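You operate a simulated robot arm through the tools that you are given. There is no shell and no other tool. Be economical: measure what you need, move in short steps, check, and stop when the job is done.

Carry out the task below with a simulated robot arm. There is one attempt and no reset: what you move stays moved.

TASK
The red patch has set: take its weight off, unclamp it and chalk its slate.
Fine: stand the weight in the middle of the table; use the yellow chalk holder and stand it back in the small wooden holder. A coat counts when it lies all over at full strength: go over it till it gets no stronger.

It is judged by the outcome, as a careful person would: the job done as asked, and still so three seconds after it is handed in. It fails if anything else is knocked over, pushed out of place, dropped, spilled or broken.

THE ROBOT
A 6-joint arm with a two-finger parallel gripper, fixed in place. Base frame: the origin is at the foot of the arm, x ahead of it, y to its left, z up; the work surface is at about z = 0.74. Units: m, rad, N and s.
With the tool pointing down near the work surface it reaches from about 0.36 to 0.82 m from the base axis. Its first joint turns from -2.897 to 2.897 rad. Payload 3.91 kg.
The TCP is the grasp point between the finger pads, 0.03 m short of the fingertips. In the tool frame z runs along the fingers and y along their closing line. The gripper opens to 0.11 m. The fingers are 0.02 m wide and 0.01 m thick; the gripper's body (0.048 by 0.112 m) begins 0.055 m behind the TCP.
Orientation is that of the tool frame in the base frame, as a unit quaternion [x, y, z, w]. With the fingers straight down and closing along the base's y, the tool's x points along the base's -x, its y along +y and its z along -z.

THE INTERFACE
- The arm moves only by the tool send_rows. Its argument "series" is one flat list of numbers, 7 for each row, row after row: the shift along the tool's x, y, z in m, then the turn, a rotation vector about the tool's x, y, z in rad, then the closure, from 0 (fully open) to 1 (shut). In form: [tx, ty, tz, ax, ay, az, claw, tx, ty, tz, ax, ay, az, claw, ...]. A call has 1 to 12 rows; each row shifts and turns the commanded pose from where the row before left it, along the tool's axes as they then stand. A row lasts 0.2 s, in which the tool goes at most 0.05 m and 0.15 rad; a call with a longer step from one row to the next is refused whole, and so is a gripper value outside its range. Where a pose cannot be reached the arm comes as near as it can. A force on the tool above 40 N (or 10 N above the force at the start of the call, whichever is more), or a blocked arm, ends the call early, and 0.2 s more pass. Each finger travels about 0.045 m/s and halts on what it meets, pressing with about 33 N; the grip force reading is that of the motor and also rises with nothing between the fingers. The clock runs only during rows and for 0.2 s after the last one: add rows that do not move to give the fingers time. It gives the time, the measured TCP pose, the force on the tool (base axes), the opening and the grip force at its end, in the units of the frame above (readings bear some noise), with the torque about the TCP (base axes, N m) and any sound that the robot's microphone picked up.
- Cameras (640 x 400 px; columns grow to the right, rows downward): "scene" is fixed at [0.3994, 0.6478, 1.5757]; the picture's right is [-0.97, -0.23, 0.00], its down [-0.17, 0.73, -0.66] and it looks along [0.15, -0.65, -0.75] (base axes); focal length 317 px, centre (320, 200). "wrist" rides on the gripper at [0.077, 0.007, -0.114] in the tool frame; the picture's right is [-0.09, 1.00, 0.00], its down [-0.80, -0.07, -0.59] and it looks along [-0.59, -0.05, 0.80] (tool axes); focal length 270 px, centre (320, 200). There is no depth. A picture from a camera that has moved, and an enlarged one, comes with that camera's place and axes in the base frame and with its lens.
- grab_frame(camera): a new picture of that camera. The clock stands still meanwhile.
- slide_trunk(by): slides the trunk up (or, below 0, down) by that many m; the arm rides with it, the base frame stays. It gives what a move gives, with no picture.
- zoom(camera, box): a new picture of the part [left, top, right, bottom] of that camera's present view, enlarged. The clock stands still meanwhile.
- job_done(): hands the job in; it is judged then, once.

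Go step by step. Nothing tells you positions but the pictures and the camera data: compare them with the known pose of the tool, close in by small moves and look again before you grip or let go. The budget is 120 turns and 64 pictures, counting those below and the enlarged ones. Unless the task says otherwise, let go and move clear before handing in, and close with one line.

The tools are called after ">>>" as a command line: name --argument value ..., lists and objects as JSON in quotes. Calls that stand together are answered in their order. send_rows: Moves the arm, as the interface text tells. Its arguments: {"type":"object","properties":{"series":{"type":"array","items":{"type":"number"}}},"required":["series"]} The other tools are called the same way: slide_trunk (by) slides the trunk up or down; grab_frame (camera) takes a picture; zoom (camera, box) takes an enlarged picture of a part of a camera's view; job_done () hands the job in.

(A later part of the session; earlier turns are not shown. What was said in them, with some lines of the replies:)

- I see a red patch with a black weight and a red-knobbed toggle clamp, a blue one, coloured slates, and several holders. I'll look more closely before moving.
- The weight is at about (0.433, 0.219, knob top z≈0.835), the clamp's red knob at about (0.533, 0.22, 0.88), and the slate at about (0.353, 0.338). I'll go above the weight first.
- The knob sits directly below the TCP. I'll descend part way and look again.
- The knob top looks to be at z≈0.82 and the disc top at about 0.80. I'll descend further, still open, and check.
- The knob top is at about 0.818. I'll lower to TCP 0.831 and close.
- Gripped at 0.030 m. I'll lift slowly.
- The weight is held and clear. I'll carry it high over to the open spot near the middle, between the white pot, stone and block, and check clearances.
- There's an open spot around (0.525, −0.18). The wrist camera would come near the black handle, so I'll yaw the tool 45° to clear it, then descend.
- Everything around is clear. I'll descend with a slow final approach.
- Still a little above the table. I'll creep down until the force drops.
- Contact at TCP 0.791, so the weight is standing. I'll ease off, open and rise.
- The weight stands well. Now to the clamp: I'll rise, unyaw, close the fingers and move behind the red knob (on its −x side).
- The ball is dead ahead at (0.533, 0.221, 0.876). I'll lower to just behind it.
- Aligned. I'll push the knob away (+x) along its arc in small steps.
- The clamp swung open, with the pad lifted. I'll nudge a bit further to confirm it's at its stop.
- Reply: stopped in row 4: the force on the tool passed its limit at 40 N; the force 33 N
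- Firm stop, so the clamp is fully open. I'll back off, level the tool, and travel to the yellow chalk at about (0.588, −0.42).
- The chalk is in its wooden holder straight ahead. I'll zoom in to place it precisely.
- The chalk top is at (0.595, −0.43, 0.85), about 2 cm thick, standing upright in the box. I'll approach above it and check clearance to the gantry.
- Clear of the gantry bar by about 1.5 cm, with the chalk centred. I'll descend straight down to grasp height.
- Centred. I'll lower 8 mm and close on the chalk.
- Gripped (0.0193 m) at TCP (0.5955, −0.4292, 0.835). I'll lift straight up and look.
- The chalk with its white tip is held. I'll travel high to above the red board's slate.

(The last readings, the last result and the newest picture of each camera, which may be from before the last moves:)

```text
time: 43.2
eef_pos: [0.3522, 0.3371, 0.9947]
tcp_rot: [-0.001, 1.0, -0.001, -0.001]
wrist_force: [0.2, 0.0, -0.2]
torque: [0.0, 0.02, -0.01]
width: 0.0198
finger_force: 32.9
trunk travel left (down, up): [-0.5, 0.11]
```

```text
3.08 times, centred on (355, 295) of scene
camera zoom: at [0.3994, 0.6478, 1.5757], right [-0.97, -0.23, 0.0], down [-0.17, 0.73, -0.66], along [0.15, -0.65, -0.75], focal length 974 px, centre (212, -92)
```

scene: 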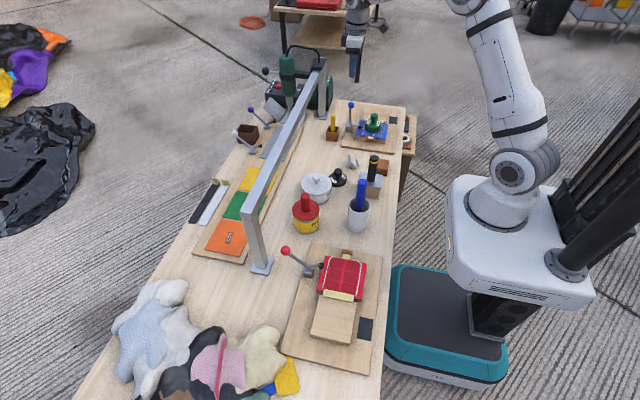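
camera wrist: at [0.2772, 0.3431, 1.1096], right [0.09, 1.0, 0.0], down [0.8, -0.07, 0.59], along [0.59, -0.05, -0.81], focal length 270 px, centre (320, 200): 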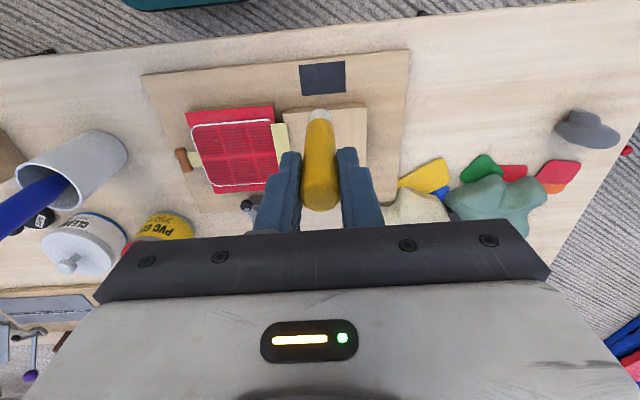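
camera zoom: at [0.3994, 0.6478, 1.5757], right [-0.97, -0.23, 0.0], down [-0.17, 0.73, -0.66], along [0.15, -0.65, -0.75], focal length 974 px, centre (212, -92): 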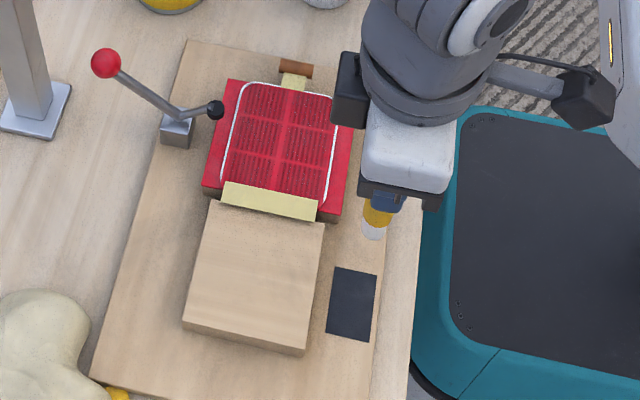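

The slate spans about x 0.336–0.369, y 0.310–0.366. I'll lower the tip close to its centre and look.

>>> send_rows --series '[0, 0, 0.04, 0, 0, 0, 1, 0, 0, 0.04, 0, 0, 0, 1, 0, 0, 0.03, 0, 0, 0, 1, 0, 0, 0.01, 0, 0, 0, 1, 0, 0, 0.01, 0, 0, 0, 1, 0, 0, 0, 0, 0, 0, 1]'

>>> zoom --camera "wrist" --box '[240, 0, 400, 200]'

>>> zoom --camera "scene" --box '[330, 290, 400, 350]'

```text
time: 44.6
eef_pos: [0.352, 0.3379, 0.8656]
tcp_rot: [-0.001, 1.0, -0.001, -0.002]
wrist_force: [-0.2, 0.4, 0.0]
torque: [0.03, 0.0, 0.01]
width: 0.0196
finger_force: 32.7
trunk travel left (down, up): [-0.5, 0.11]
```

```text
2.00 times, centred on (320, 100) of wrist
camera zoom: at [0.277, 0.3442, 0.98], right [0.09, 1.0, 0.0], down [0.8, -0.07, 0.59], along [0.59, -0.05, -0.81], focal length 541 px, centre (320, 400)
```

zoom: 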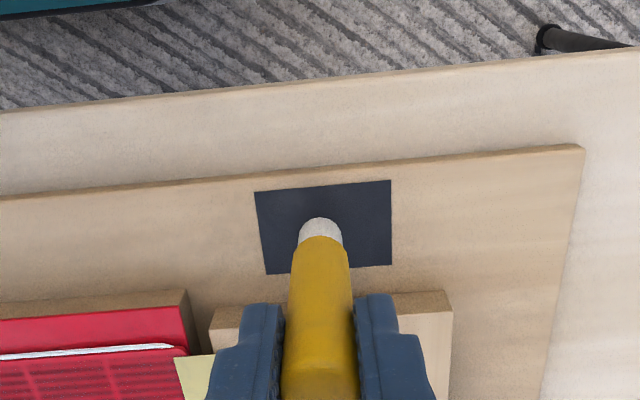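

```text
6.67 times, centred on (365, 320) of scene
camera zoom: at [0.3994, 0.6478, 1.5757], right [-0.97, -0.23, 0.0], down [-0.17, 0.73, -0.66], along [0.15, -0.65, -0.75], focal length 2111 px, centre (20, -600)
```

zoom: 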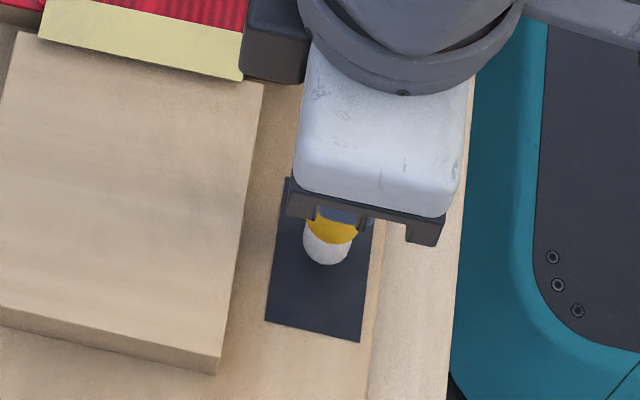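

The tip is just above the slate centre. I'll creep down to contact.

>>> send_rows --series '[0, 0, 0.004, 0, 0, 0, 1, 0, 0, 0.004, 0, 0, 0, 1, 0, 0, 0.003, 0, 0, 0, 1, 0, 0, 0, 0, 0, 0, 1]'

```text
time: 45.6
eef_pos: [0.352, 0.3383, 0.8564]
tcp_rot: [-0.001, 1.0, 0.0, -0.002]
wrist_force: [0.7, 0.4, 17.3]
torque: [-0.04, -0.1, 0.02]
width: 0.0198
finger_force: 33.0
trunk travel left (down, up): [-0.5, 0.11]
```

Contact at TCP z≈0.856. I'll ease the pressure and make a test stroke, then inspect the mark.

>>> send_rows --series '[0, 0, -0.001, 0, 0, 0, 1, 0, 0.01, 0, 0, 0, 0, 1, 0, -0.01, 0, 0, 0, 0, 1, 0, -0.01, 0, 0, 0, 0, 1, 0, 0, 0, 0, 0, 0, 1]'

>>> zoom --camera "wrist" --box '[260, 50, 380, 170]'

```text
time: 46.8
eef_pos: [0.3521, 0.3276, 0.8558]
tcp_rot: [-0.002, 1.0, 0.0, 0.0]
wrist_force: [-0.2, 4.5, 12.4]
torque: [0.35, -0.07, 0.03]
width: 0.0196
finger_force: 33.0
trunk travel left (down, up): [-0.5, 0.11]
```

```text
3.33 times, centred on (320, 110) of wrist
camera zoom: at [0.2769, 0.3341, 0.9705], right [0.09, 1.0, 0.0], down [0.8, -0.07, 0.59], along [0.59, -0.05, -0.81], focal length 901 px, centre (320, 500)
```

zoom: 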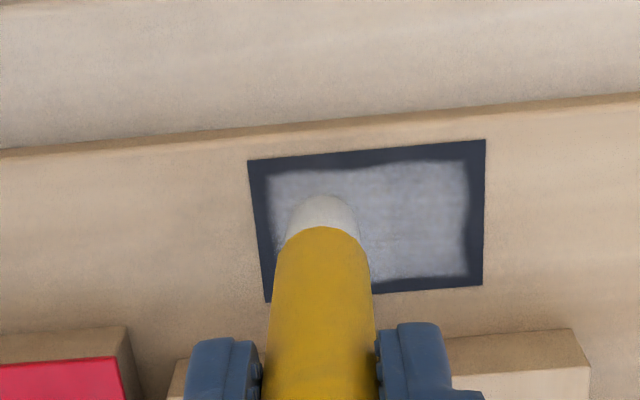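

The tip lays a wide band (about 24 mm). I'll now raster the whole slate with overlap.

>>> send_rows --series '[0.0065, -0.0055, 0, 0, 0, 0, 1, 0, 0.0113, 0, 0, 0, 0, 1, 0, 0.0113, 0, 0, 0, 0, 1, 0, 0.0113, 0, 0, 0, 0, 1, -0.0065, 0, 0, 0, 0, 0, 1, 0, -0.0113, 0, 0, 0, 0, 1, 0, -0.0113, 0, 0, 0, 0, 1, 0, -0.0113, 0, 0, 0, 0, 1, -0.0065, 0, 0, 0, 0, 0, 1, 0, 0.0113, 0, 0, 0, 0, 1, 0, 0.0113, 0, 0, 0, 0, 1, 0, 0.0113, 0, 0, 0, 0, 1]'

>>> zoom --camera "wrist" --box '[240, 50, 360, 170]'

```text
time: 49.4
eef_pos: [0.3586, 0.3565, 0.8564]
tcp_rot: [0.0, 1.0, 0.0, -0.001]
wrist_force: [-0.5, -1.4, 4.1]
torque: [-0.06, 0.06, -0.03]
width: 0.0197
finger_force: 33.1
trunk travel left (down, up): [-0.5, 0.11]
```

```text
3.33 times, centred on (300, 110) of wrist
camera zoom: at [0.2834, 0.3628, 0.9703], right [0.09, 1.0, 0.0], down [0.8, -0.07, 0.59], along [0.59, -0.05, -0.81], focal length 901 px, centre (387, 500)
```

zoom: 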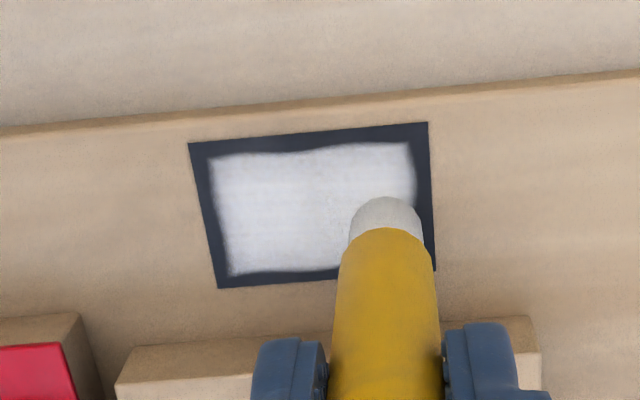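

The interior is whitening but a dark border remains. I'll run the tip along the perimeter, closer to the edges.

>>> send_rows --series '[-0.0075, 0.0065, 0.0003, 0, 0, 0, 1, 0, -0.0118, 0, 0, 0, 0, 1, 0, -0.0118, 0, 0, 0, 0, 1, 0, -0.0118, 0, 0, 0, 0, 1, 0, -0.0118, 0, 0, 0, 0, 1, 0.013, 0, 0, 0, 0, 0, 1, 0.013, 0, 0, 0, 0, 0, 1, 0, 0.0118, 0, 0, 0, 0, 1, 0, 0.0118, 0, 0, 0, 0, 1, 0, 0.0118, 0, 0, 0, 0, 1, 0, 0.0118, 0, 0, 0, 0, 1, -0.026, 0, 0, 0, 0, 0, 1]'

>>> zoom --camera "wrist" --box '[220, 40, 340, 160]'

```text
time: 52.0
eef_pos: [0.3662, 0.3633, 0.8553]
tcp_rot: [-0.002, 1.0, 0.0, -0.002]
wrist_force: [0.6, -0.5, 3.5]
torque: [-0.05, -0.1, -0.04]
width: 0.0197
finger_force: 32.8
trunk travel left (down, up): [-0.5, 0.11]
```

```text
3.33 times, centred on (280, 100) of wrist
camera zoom: at [0.2909, 0.3694, 0.9697], right [0.09, 1.0, 0.0], down [0.8, -0.07, 0.59], along [0.59, -0.05, -0.81], focal length 901 px, centre (453, 533)
```

zoom: 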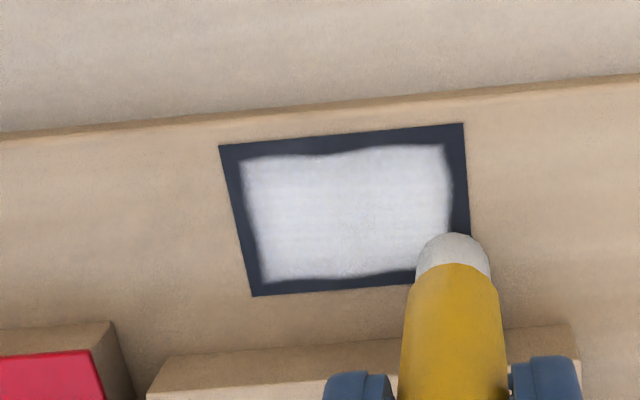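

The border stays put even under direct passes, so it's the coat's natural outline; the interior strengthened. I'll do another full raster and compare.

>>> send_rows --series '[0, -0.0157, 0.0005, 0, 0, 0, 1, 0, -0.0157, 0, 0, 0, 0, 1, 0, -0.0157, 0, 0, 0, 0, 1, 0.0087, 0, 0, 0, 0, 0, 1, 0, 0.0157, 0, 0, 0, 0, 1, 0, 0.0157, 0, 0, 0, 0, 1, 0, 0.0157, 0, 0, 0, 0, 1, 0.0087, 0, 0, 0, 0, 0, 1, 0, -0.0157, 0, 0, 0, 0, 1, 0, -0.0157, 0, 0, 0, 0, 1, 0, -0.0157, 0, 0, 0, 0, 1, 0.0087, 0, 0, 0, 0, 0, 1]'

>>> send_rows --series '[0, 0.0157, 0, 0, 0, 0, 1, 0, 0.0157, 0, 0, 0, 0, 1, 0, 0.0157, 0, 0, 0, 0, 1, -0.013, 0, 0, 0, 0, 0, 1, 0, -0.0157, 0, 0, 0, 0, 1, 0, -0.0157, 0, 0, 0, 0, 1, 0, -0.0157, 0, 0, 0, 0, 1, -0.006, 0, 0, 0, 0, 0, 1, 0, 0.0157, 0, 0, 0, 0, 1, 0, 0.0157, 0, 0, 0, 0, 1, 0, 0.0157, 0, 0, 0, 0, 1, -0.007, 0, 0, 0, 0, 0, 1]'

>>> zoom --camera "wrist" --box '[220, 40, 340, 160]'

```text
time: 54.6
eef_pos: [0.3395, 0.3154, 0.8551]
tcp_rot: [-0.001, 1.0, 0.0, -0.002]
wrist_force: [-1.6, -0.1, 4.0]
torque: [0.09, 0.12, 0.01]
width: 0.0196
finger_force: 33.1
trunk travel left (down, up): [-0.5, 0.11]
```

```text
time: 57.2
eef_pos: [0.3659, 0.3626, 0.8551]
tcp_rot: [-0.001, 1.0, 0.001, -0.001]
wrist_force: [0.8, -0.8, 2.7]
torque: [-0.06, -0.03, 0.01]
width: 0.0197
finger_force: 32.8
trunk travel left (down, up): [-0.5, 0.11]
```

```text
3.33 times, centred on (280, 100) of wrist
camera zoom: at [0.2904, 0.3693, 0.9694], right [0.09, 1.0, 0.0], down [0.8, -0.07, 0.59], along [0.59, -0.05, -0.81], focal length 901 px, centre (453, 533)
```

zoom: 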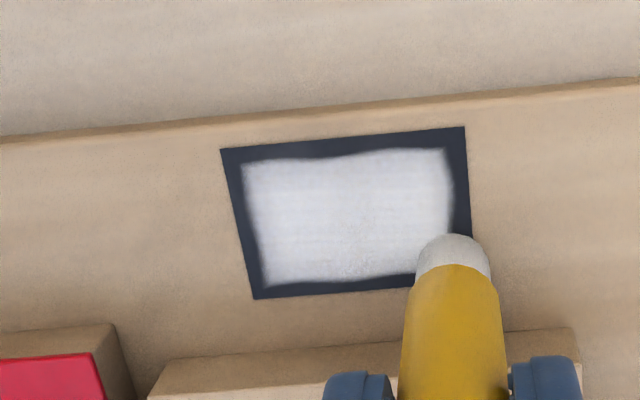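

It looks the same as before, so near full strength. One last pass at different offsets, then I'll lift off and inspect.

>>> send_rows --series '[0.005, -0.006, 0.0003, 0, 0, 0, 1, 0, -0.0125, 0, 0, 0, 0, 1, 0, -0.0125, 0, 0, 0, 0, 1, 0, -0.0125, 0, 0, 0, 0, 1, 0.009, 0, 0, 0, 0, 0, 1, 0, 0.0125, 0, 0, 0, 0, 1, 0, 0.0125, 0, 0, 0, 0, 1, 0, 0.0125, 0, 0, 0, 0, 1, 0.009, 0, 0, 0, 0, 0, 1, 0, -0.0125, 0, 0, 0, 0, 1, 0, -0.0125, 0, 0, 0, 0, 1, 0, -0.0125, 0, 0, 0, 0, 1]'

>>> send_rows --series '[0, 0, -0.01, 0, 0, 0, 1, 0, 0, -0.04, 0, 0, 0, 1, 0, 0, -0.05, 0, 0, 0, 1, -0.02, -0.02, -0.03, 0, 0, 0, 1, 0, 0, -0.04, 0, 0, 0, 1, 0, 0, -0.04, 0, 0, 0, 1, 0, 0, 0, 0, 0, 0, 1]'

>>> grab_frame --camera "wrist"

>>> zoom --camera "scene" --box '[330, 290, 400, 350]'

```text
time: 59.8
eef_pos: [0.3431, 0.3196, 0.8549]
tcp_rot: [-0.001, 1.0, 0.0, -0.002]
wrist_force: [0.8, -0.7, 7.7]
torque: [-0.06, -0.13, 0.0]
width: 0.0194
finger_force: 32.7
trunk travel left (down, up): [-0.5, 0.11]
```

```text
time: 61.4
eef_pos: [0.3651, 0.298, 1.0657]
tcp_rot: [0.0, 1.0, 0.0, -0.002]
wrist_force: [0.6, -0.2, 0.5]
torque: [-0.02, 0.01, 0.01]
width: 0.0199
finger_force: 32.2
trunk travel left (down, up): [-0.5, 0.11]
```

```text
17 pictures are left
camera wrist: at [0.2895, 0.3055, 1.1796], right [0.09, 1.0, 0.0], down [0.8, -0.07, 0.59], along [0.59, -0.05, -0.81], focal length 270 px, centre (320, 200)
```

wrist: 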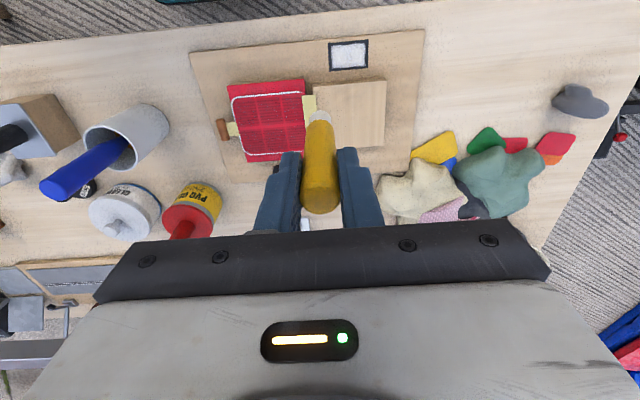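

```text
6.67 times, centred on (365, 320) of scene
camera zoom: at [0.3994, 0.6478, 1.5757], right [-0.97, -0.23, 0.0], down [-0.17, 0.73, -0.66], along [0.15, -0.65, -0.75], focal length 2111 px, centre (20, -600)
```

zoom: 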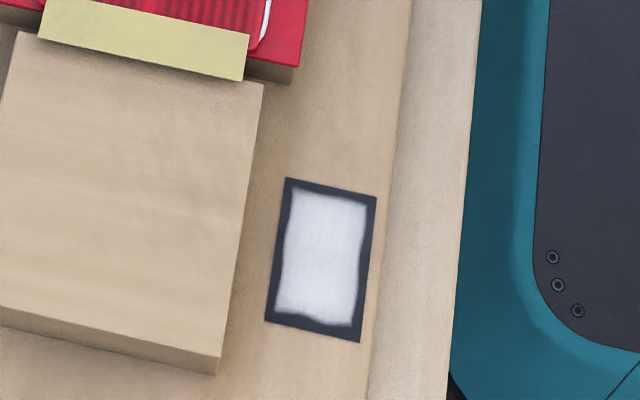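

The slate is uniformly coated. I'll return the chalk to its wooden holder.

>>> send_rows --series '[-0.01353, -0.04276, -0.001, 0, 0, 0, 1, -0.01353, -0.04276, -0.001, 0, 0, 0, 1, -0.01353, -0.04276, -0.001, 0, 0, 0, 1, -0.01353, -0.04276, -0.001, 0, 0, 0, 1, -0.01353, -0.04276, -0.001, 0, 0, 0, 1, -0.01353, -0.04276, -0.001, 0, 0, 0, 1, -0.01353, -0.04276, -0.001, 0, 0, 0, 1, -0.01353, -0.04276, -0.001, 0, 0, 0, 1, -0.01353, -0.04276, -0.001, 0, 0, 0, 1, 0, 0, 0, 0, 0, 0, 1]'

>>> send_rows --series '[-0.01353, -0.04276, 0, 0, 0, 0, 1, -0.01353, -0.04276, 0, 0, 0, 0, 1, -0.01353, -0.04276, 0, 0, 0, 0, 1, -0.01353, -0.04276, 0, 0, 0, 0, 1, -0.01353, -0.04276, 0, 0, 0, 0, 1, -0.01353, -0.04276, 0, 0, 0, 0, 1, -0.01353, -0.04276, 0, 0, 0, 0, 1, -0.01353, -0.04276, 0, 0, 0, 0, 1, 0, 0, 0.04, 0, 0, 0, 1, 0, 0, 0.04, 0, 0, 0, 1, 0, 0, 0.03, 0, 0, 0, 1, 0, 0, 0, 0, 0, 0, 1]'

>>> zoom --camera "wrist" --box '[240, 20, 400, 220]'

>>> zoom --camera "scene" --box '[290, 60, 380, 150]'

```text
time: 63.6
eef_pos: [0.4862, -0.0864, 1.0734]
tcp_rot: [-0.001, 1.0, -0.001, -0.002]
wrist_force: [0.4, -0.8, -0.2]
torque: [0.0, 0.02, -0.01]
width: 0.0196
finger_force: 33.0
trunk travel left (down, up): [-0.5, 0.11]
```

```text
time: 66.2
eef_pos: [0.5946, -0.4292, 0.9616]
tcp_rot: [-0.001, 1.0, 0.0, -0.002]
wrist_force: [-0.7, -0.1, -0.5]
torque: [0.02, 0.02, 0.0]
width: 0.0199
finger_force: 33.4
trunk travel left (down, up): [-0.5, 0.11]
```

```text
2.00 times, centred on (320, 120) of wrist
camera zoom: at [0.5198, -0.4226, 1.0765], right [0.09, 1.0, 0.0], down [0.8, -0.07, 0.59], along [0.59, -0.05, -0.81], focal length 541 px, centre (320, 360)
```

zoom: 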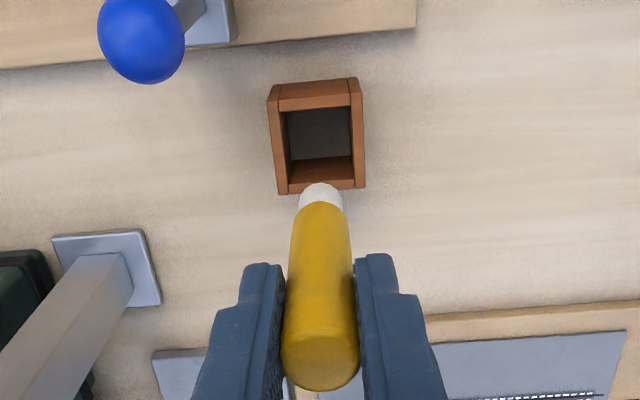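

```text
4.44 times, centred on (335, 105) of scene
camera zoom: at [0.3994, 0.6478, 1.5757], right [-0.97, -0.23, 0.0], down [-0.17, 0.73, -0.66], along [0.15, -0.65, -0.75], focal length 1408 px, centre (253, 622)
```

zoom: 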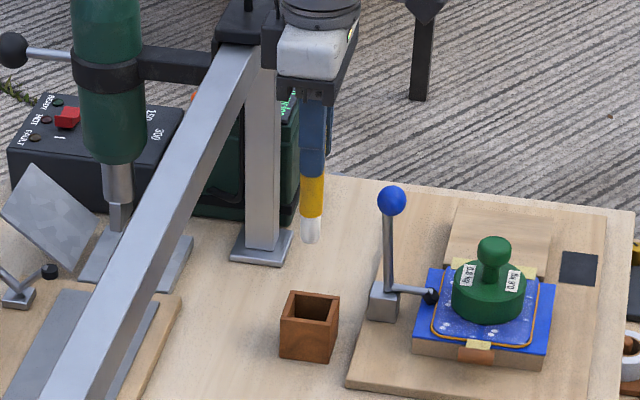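

The TCP matches the original grasp position. I'll lower the chalk into the holder gently.

>>> send_rows --series '[-0.0007, 0, 0.03, 0, 0, 0, 1, 0, 0, 0.03, 0, 0, 0, 1, 0, 0, 0.015, 0, 0, 0, 1, 0, 0, 0.015, 0, 0, 0, 1, 0, 0, 0.01, 0, 0, 0, 1, 0, 0, 0.01, 0, 0, 0, 1, 0, 0, 0.008, 0, 0, 0, 1, 0, 0, 0.003, 0, 0, 0, 1, 0, 0, 0, 0, 0, 0, 1]'

>>> zoom --camera "scene" --box '[300, 80, 380, 150]'

```text
time: 68.2
eef_pos: [0.5949, -0.4266, 0.8433]
tcp_rot: [-0.001, 1.0, 0.0, -0.001]
wrist_force: [0.6, 0.0, 8.8]
torque: [0.06, -0.07, -0.01]
width: 0.0199
finger_force: 33.3
trunk travel left (down, up): [-0.5, 0.11]
```

```text
5.71 times, centred on (340, 115) of scene
camera zoom: at [0.3994, 0.6478, 1.5757], right [-0.97, -0.23, 0.0], down [-0.17, 0.73, -0.66], along [0.15, -0.65, -0.75], focal length 1810 px, centre (206, 686)
```

zoom: 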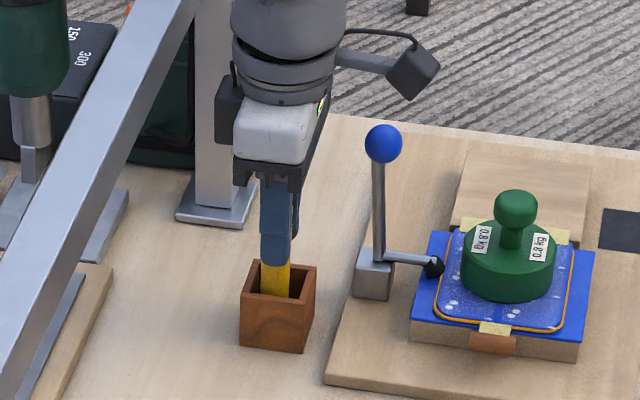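

There's contact 8 mm above the original grasp height. I'll check from the wrist camera how the chalk sits.

>>> zoom --camera "wrist" --box '[250, 60, 390, 230]'

```text
2.35 times, centred on (320, 145) of wrist
camera zoom: at [0.5197, -0.4213, 0.957], right [0.09, 1.0, 0.0], down [0.8, -0.07, 0.59], along [0.59, -0.05, -0.81], focal length 636 px, centre (320, 329)
```

zoom: 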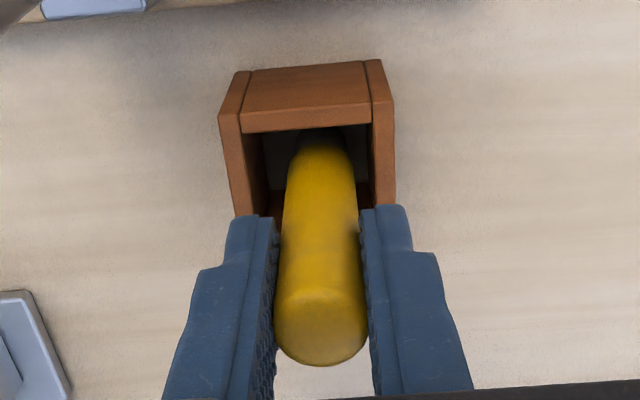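

The chalk is inside the box but seems hung up slightly with a sideways deflection. I'll lift a little, shift 2.5 mm toward +y and try again.

>>> send_rows --series '[0, 0, -0.012, 0, 0, 0, 1, 0, 0.0025, 0, 0, 0, 0, 1, 0, 0, 0, 0, 0, 0, 1]'

>>> send_rows --series '[0, 0, 0.006, 0, 0, 0, 1, 0, 0, 0.004, 0, 0, 0, 1, 0, 0, 0.003, 0, 0, 0, 1, 0, 0, 0, 0, 0, 0, 1]'

```text
time: 69.0
eef_pos: [0.5946, -0.4256, 0.8521]
tcp_rot: [0.0, 1.0, 0.0, -0.002]
wrist_force: [0.1, -0.7, 0.3]
torque: [0.0, 0.02, 0.0]
width: 0.0197
finger_force: 33.2
trunk travel left (down, up): [-0.5, 0.11]
```

```text
time: 70.0
eef_pos: [0.5945, -0.4252, 0.8426]
tcp_rot: [-0.001, 1.0, -0.001, 0.001]
wrist_force: [-0.2, 0.8, 14.5]
torque: [0.12, 0.01, 0.02]
width: 0.0196
finger_force: 32.8
trunk travel left (down, up): [-0.5, 0.11]
```

Same contact height with no lateral push, so the tip is resting on the holder's floor. I'll unload, open and check before rising.

>>> send_rows --series '[0, 0, -0.0033, 0, 0, 0, 1, 0, 0, 0, 0, 0, 0, 0.75, 0, 0, 0, 0, 0, 0, 0.6, 0, 0, 0, 0, 0, 0, 0.5, 0, 0, 0, 0, 0, 0, 0.5]'

>>> zoom --camera "wrist" --box '[230, 60, 410, 230]'

>>> zoom --camera "scene" --box '[300, 80, 380, 150]'

```text
time: 71.2
eef_pos: [0.5957, -0.425, 0.8425]
tcp_rot: [-0.001, 1.0, 0.001, -0.002]
wrist_force: [0.4, 0.3, 0.3]
torque: [-0.01, 0.03, -0.04]
width: 0.055
finger_force: 0.0
trunk travel left (down, up): [-0.5, 0.11]
```

```text
2.35 times, centred on (320, 145) of wrist
camera zoom: at [0.5197, -0.4192, 0.958], right [0.09, 1.0, 0.0], down [0.8, -0.07, 0.59], along [0.59, -0.05, -0.81], focal length 636 px, centre (320, 329)
```

zoom: 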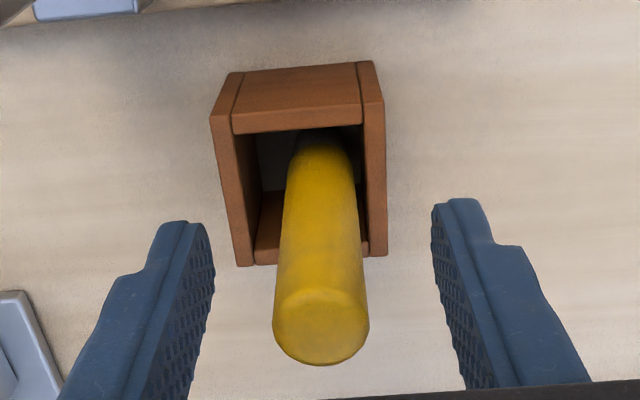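

```text
5.71 times, centred on (340, 115) of scene
camera zoom: at [0.3994, 0.6478, 1.5757], right [-0.97, -0.23, 0.0], down [-0.17, 0.73, -0.66], along [0.15, -0.65, -0.75], focal length 1810 px, centre (206, 686)
```

zoom: 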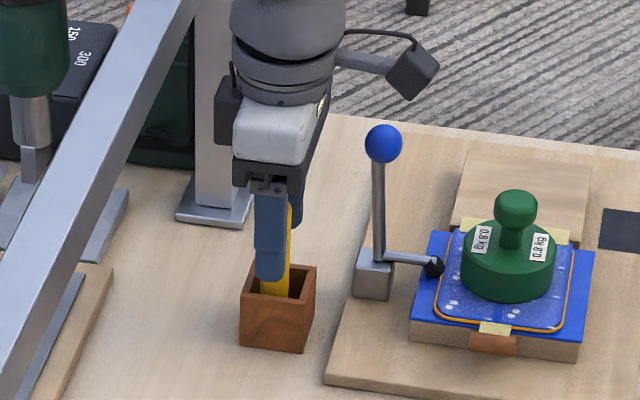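

The chalk stands in the holder. I'll rise straight up and move clear, then check everything.

>>> send_rows --series '[0, 0, -0.02, 0, 0, 0, 0.5, 0, 0, -0.04, 0, 0, 0, 0.5, 0, 0, -0.05, 0, 0, 0, 0.5, 0, 0, -0.05, 0, 0, 0, 0.5, 0, 0, -0.05, 0, 0, 0, 0.5, 0.04, 0.02, -0.01, 0, 0, 0, 0.5, 0.04, 0.02, -0.01, 0, 0, 0, 0.5, 0, 0, 0, 0, 0, 0, 0.5]'

>>> grab_frame --camera "scene"

>>> zoom --camera "scene" --box '[290, 90, 400, 200]'

>>> zoom --camera "scene" --box '[260, 220, 400, 360]'

```text
time: 73.0
eef_pos: [0.516, -0.385, 1.0726]
tcp_rot: [-0.001, 1.0, 0.0, -0.002]
wrist_force: [0.7, 0.3, 0.4]
torque: [-0.01, 0.0, 0.04]
width: 0.0552
finger_force: 0.0
trunk travel left (down, up): [-0.5, 0.11]
```

```text
9 pictures are left
```

scene: 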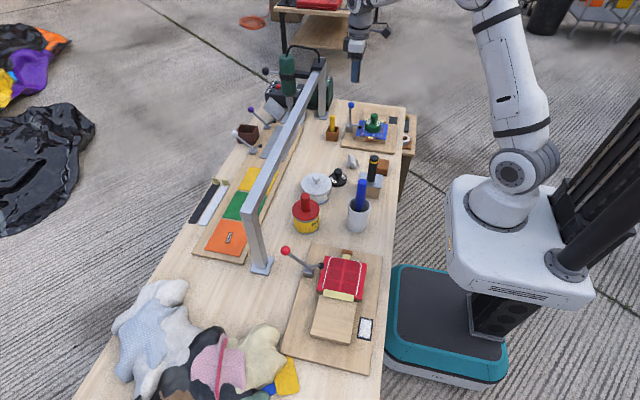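

```text
3.64 times, centred on (345, 145) of scene
camera zoom: at [0.3994, 0.6478, 1.5757], right [-0.97, -0.23, 0.0], down [-0.17, 0.73, -0.66], along [0.15, -0.65, -0.75], focal length 1152 px, centre (229, 400)
```

zoom: 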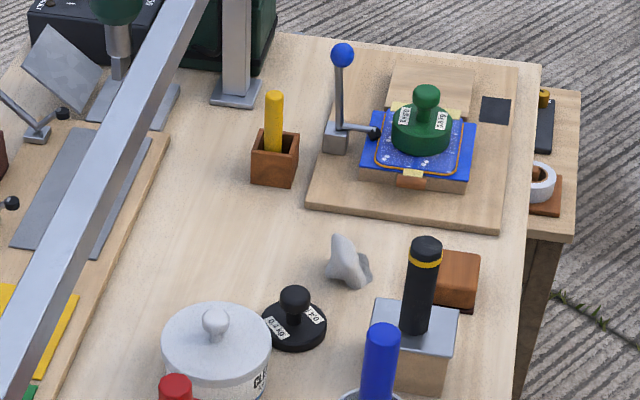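

```text
2.86 times, centred on (330, 290) of scene
camera zoom: at [0.3994, 0.6478, 1.5757], right [-0.97, -0.23, 0.0], down [-0.17, 0.73, -0.66], along [0.15, -0.65, -0.75], focal length 905 px, centre (291, -57)
```

zoom: 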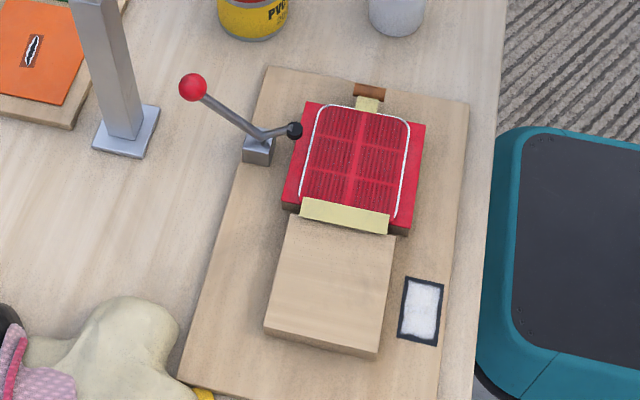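

The weight stands in the middle area of the table, the clamp is open, the slate is fully coated, the chalk is back in its holder, and the arm is clear. I'm handing in.

>>> job_done

```text
The job is handed in.
```

The job is handed in: the red patch's weight is off and standing on the table, its clamp is open, its slate is chalked, and the yellow chalk is back in its holder. The exact middle of the table was taken up, so the weight stands about 20 cm from it, in the nearest clear space. The slate's coat is even but leaves a thin dark border, which did not change when I went over it again.
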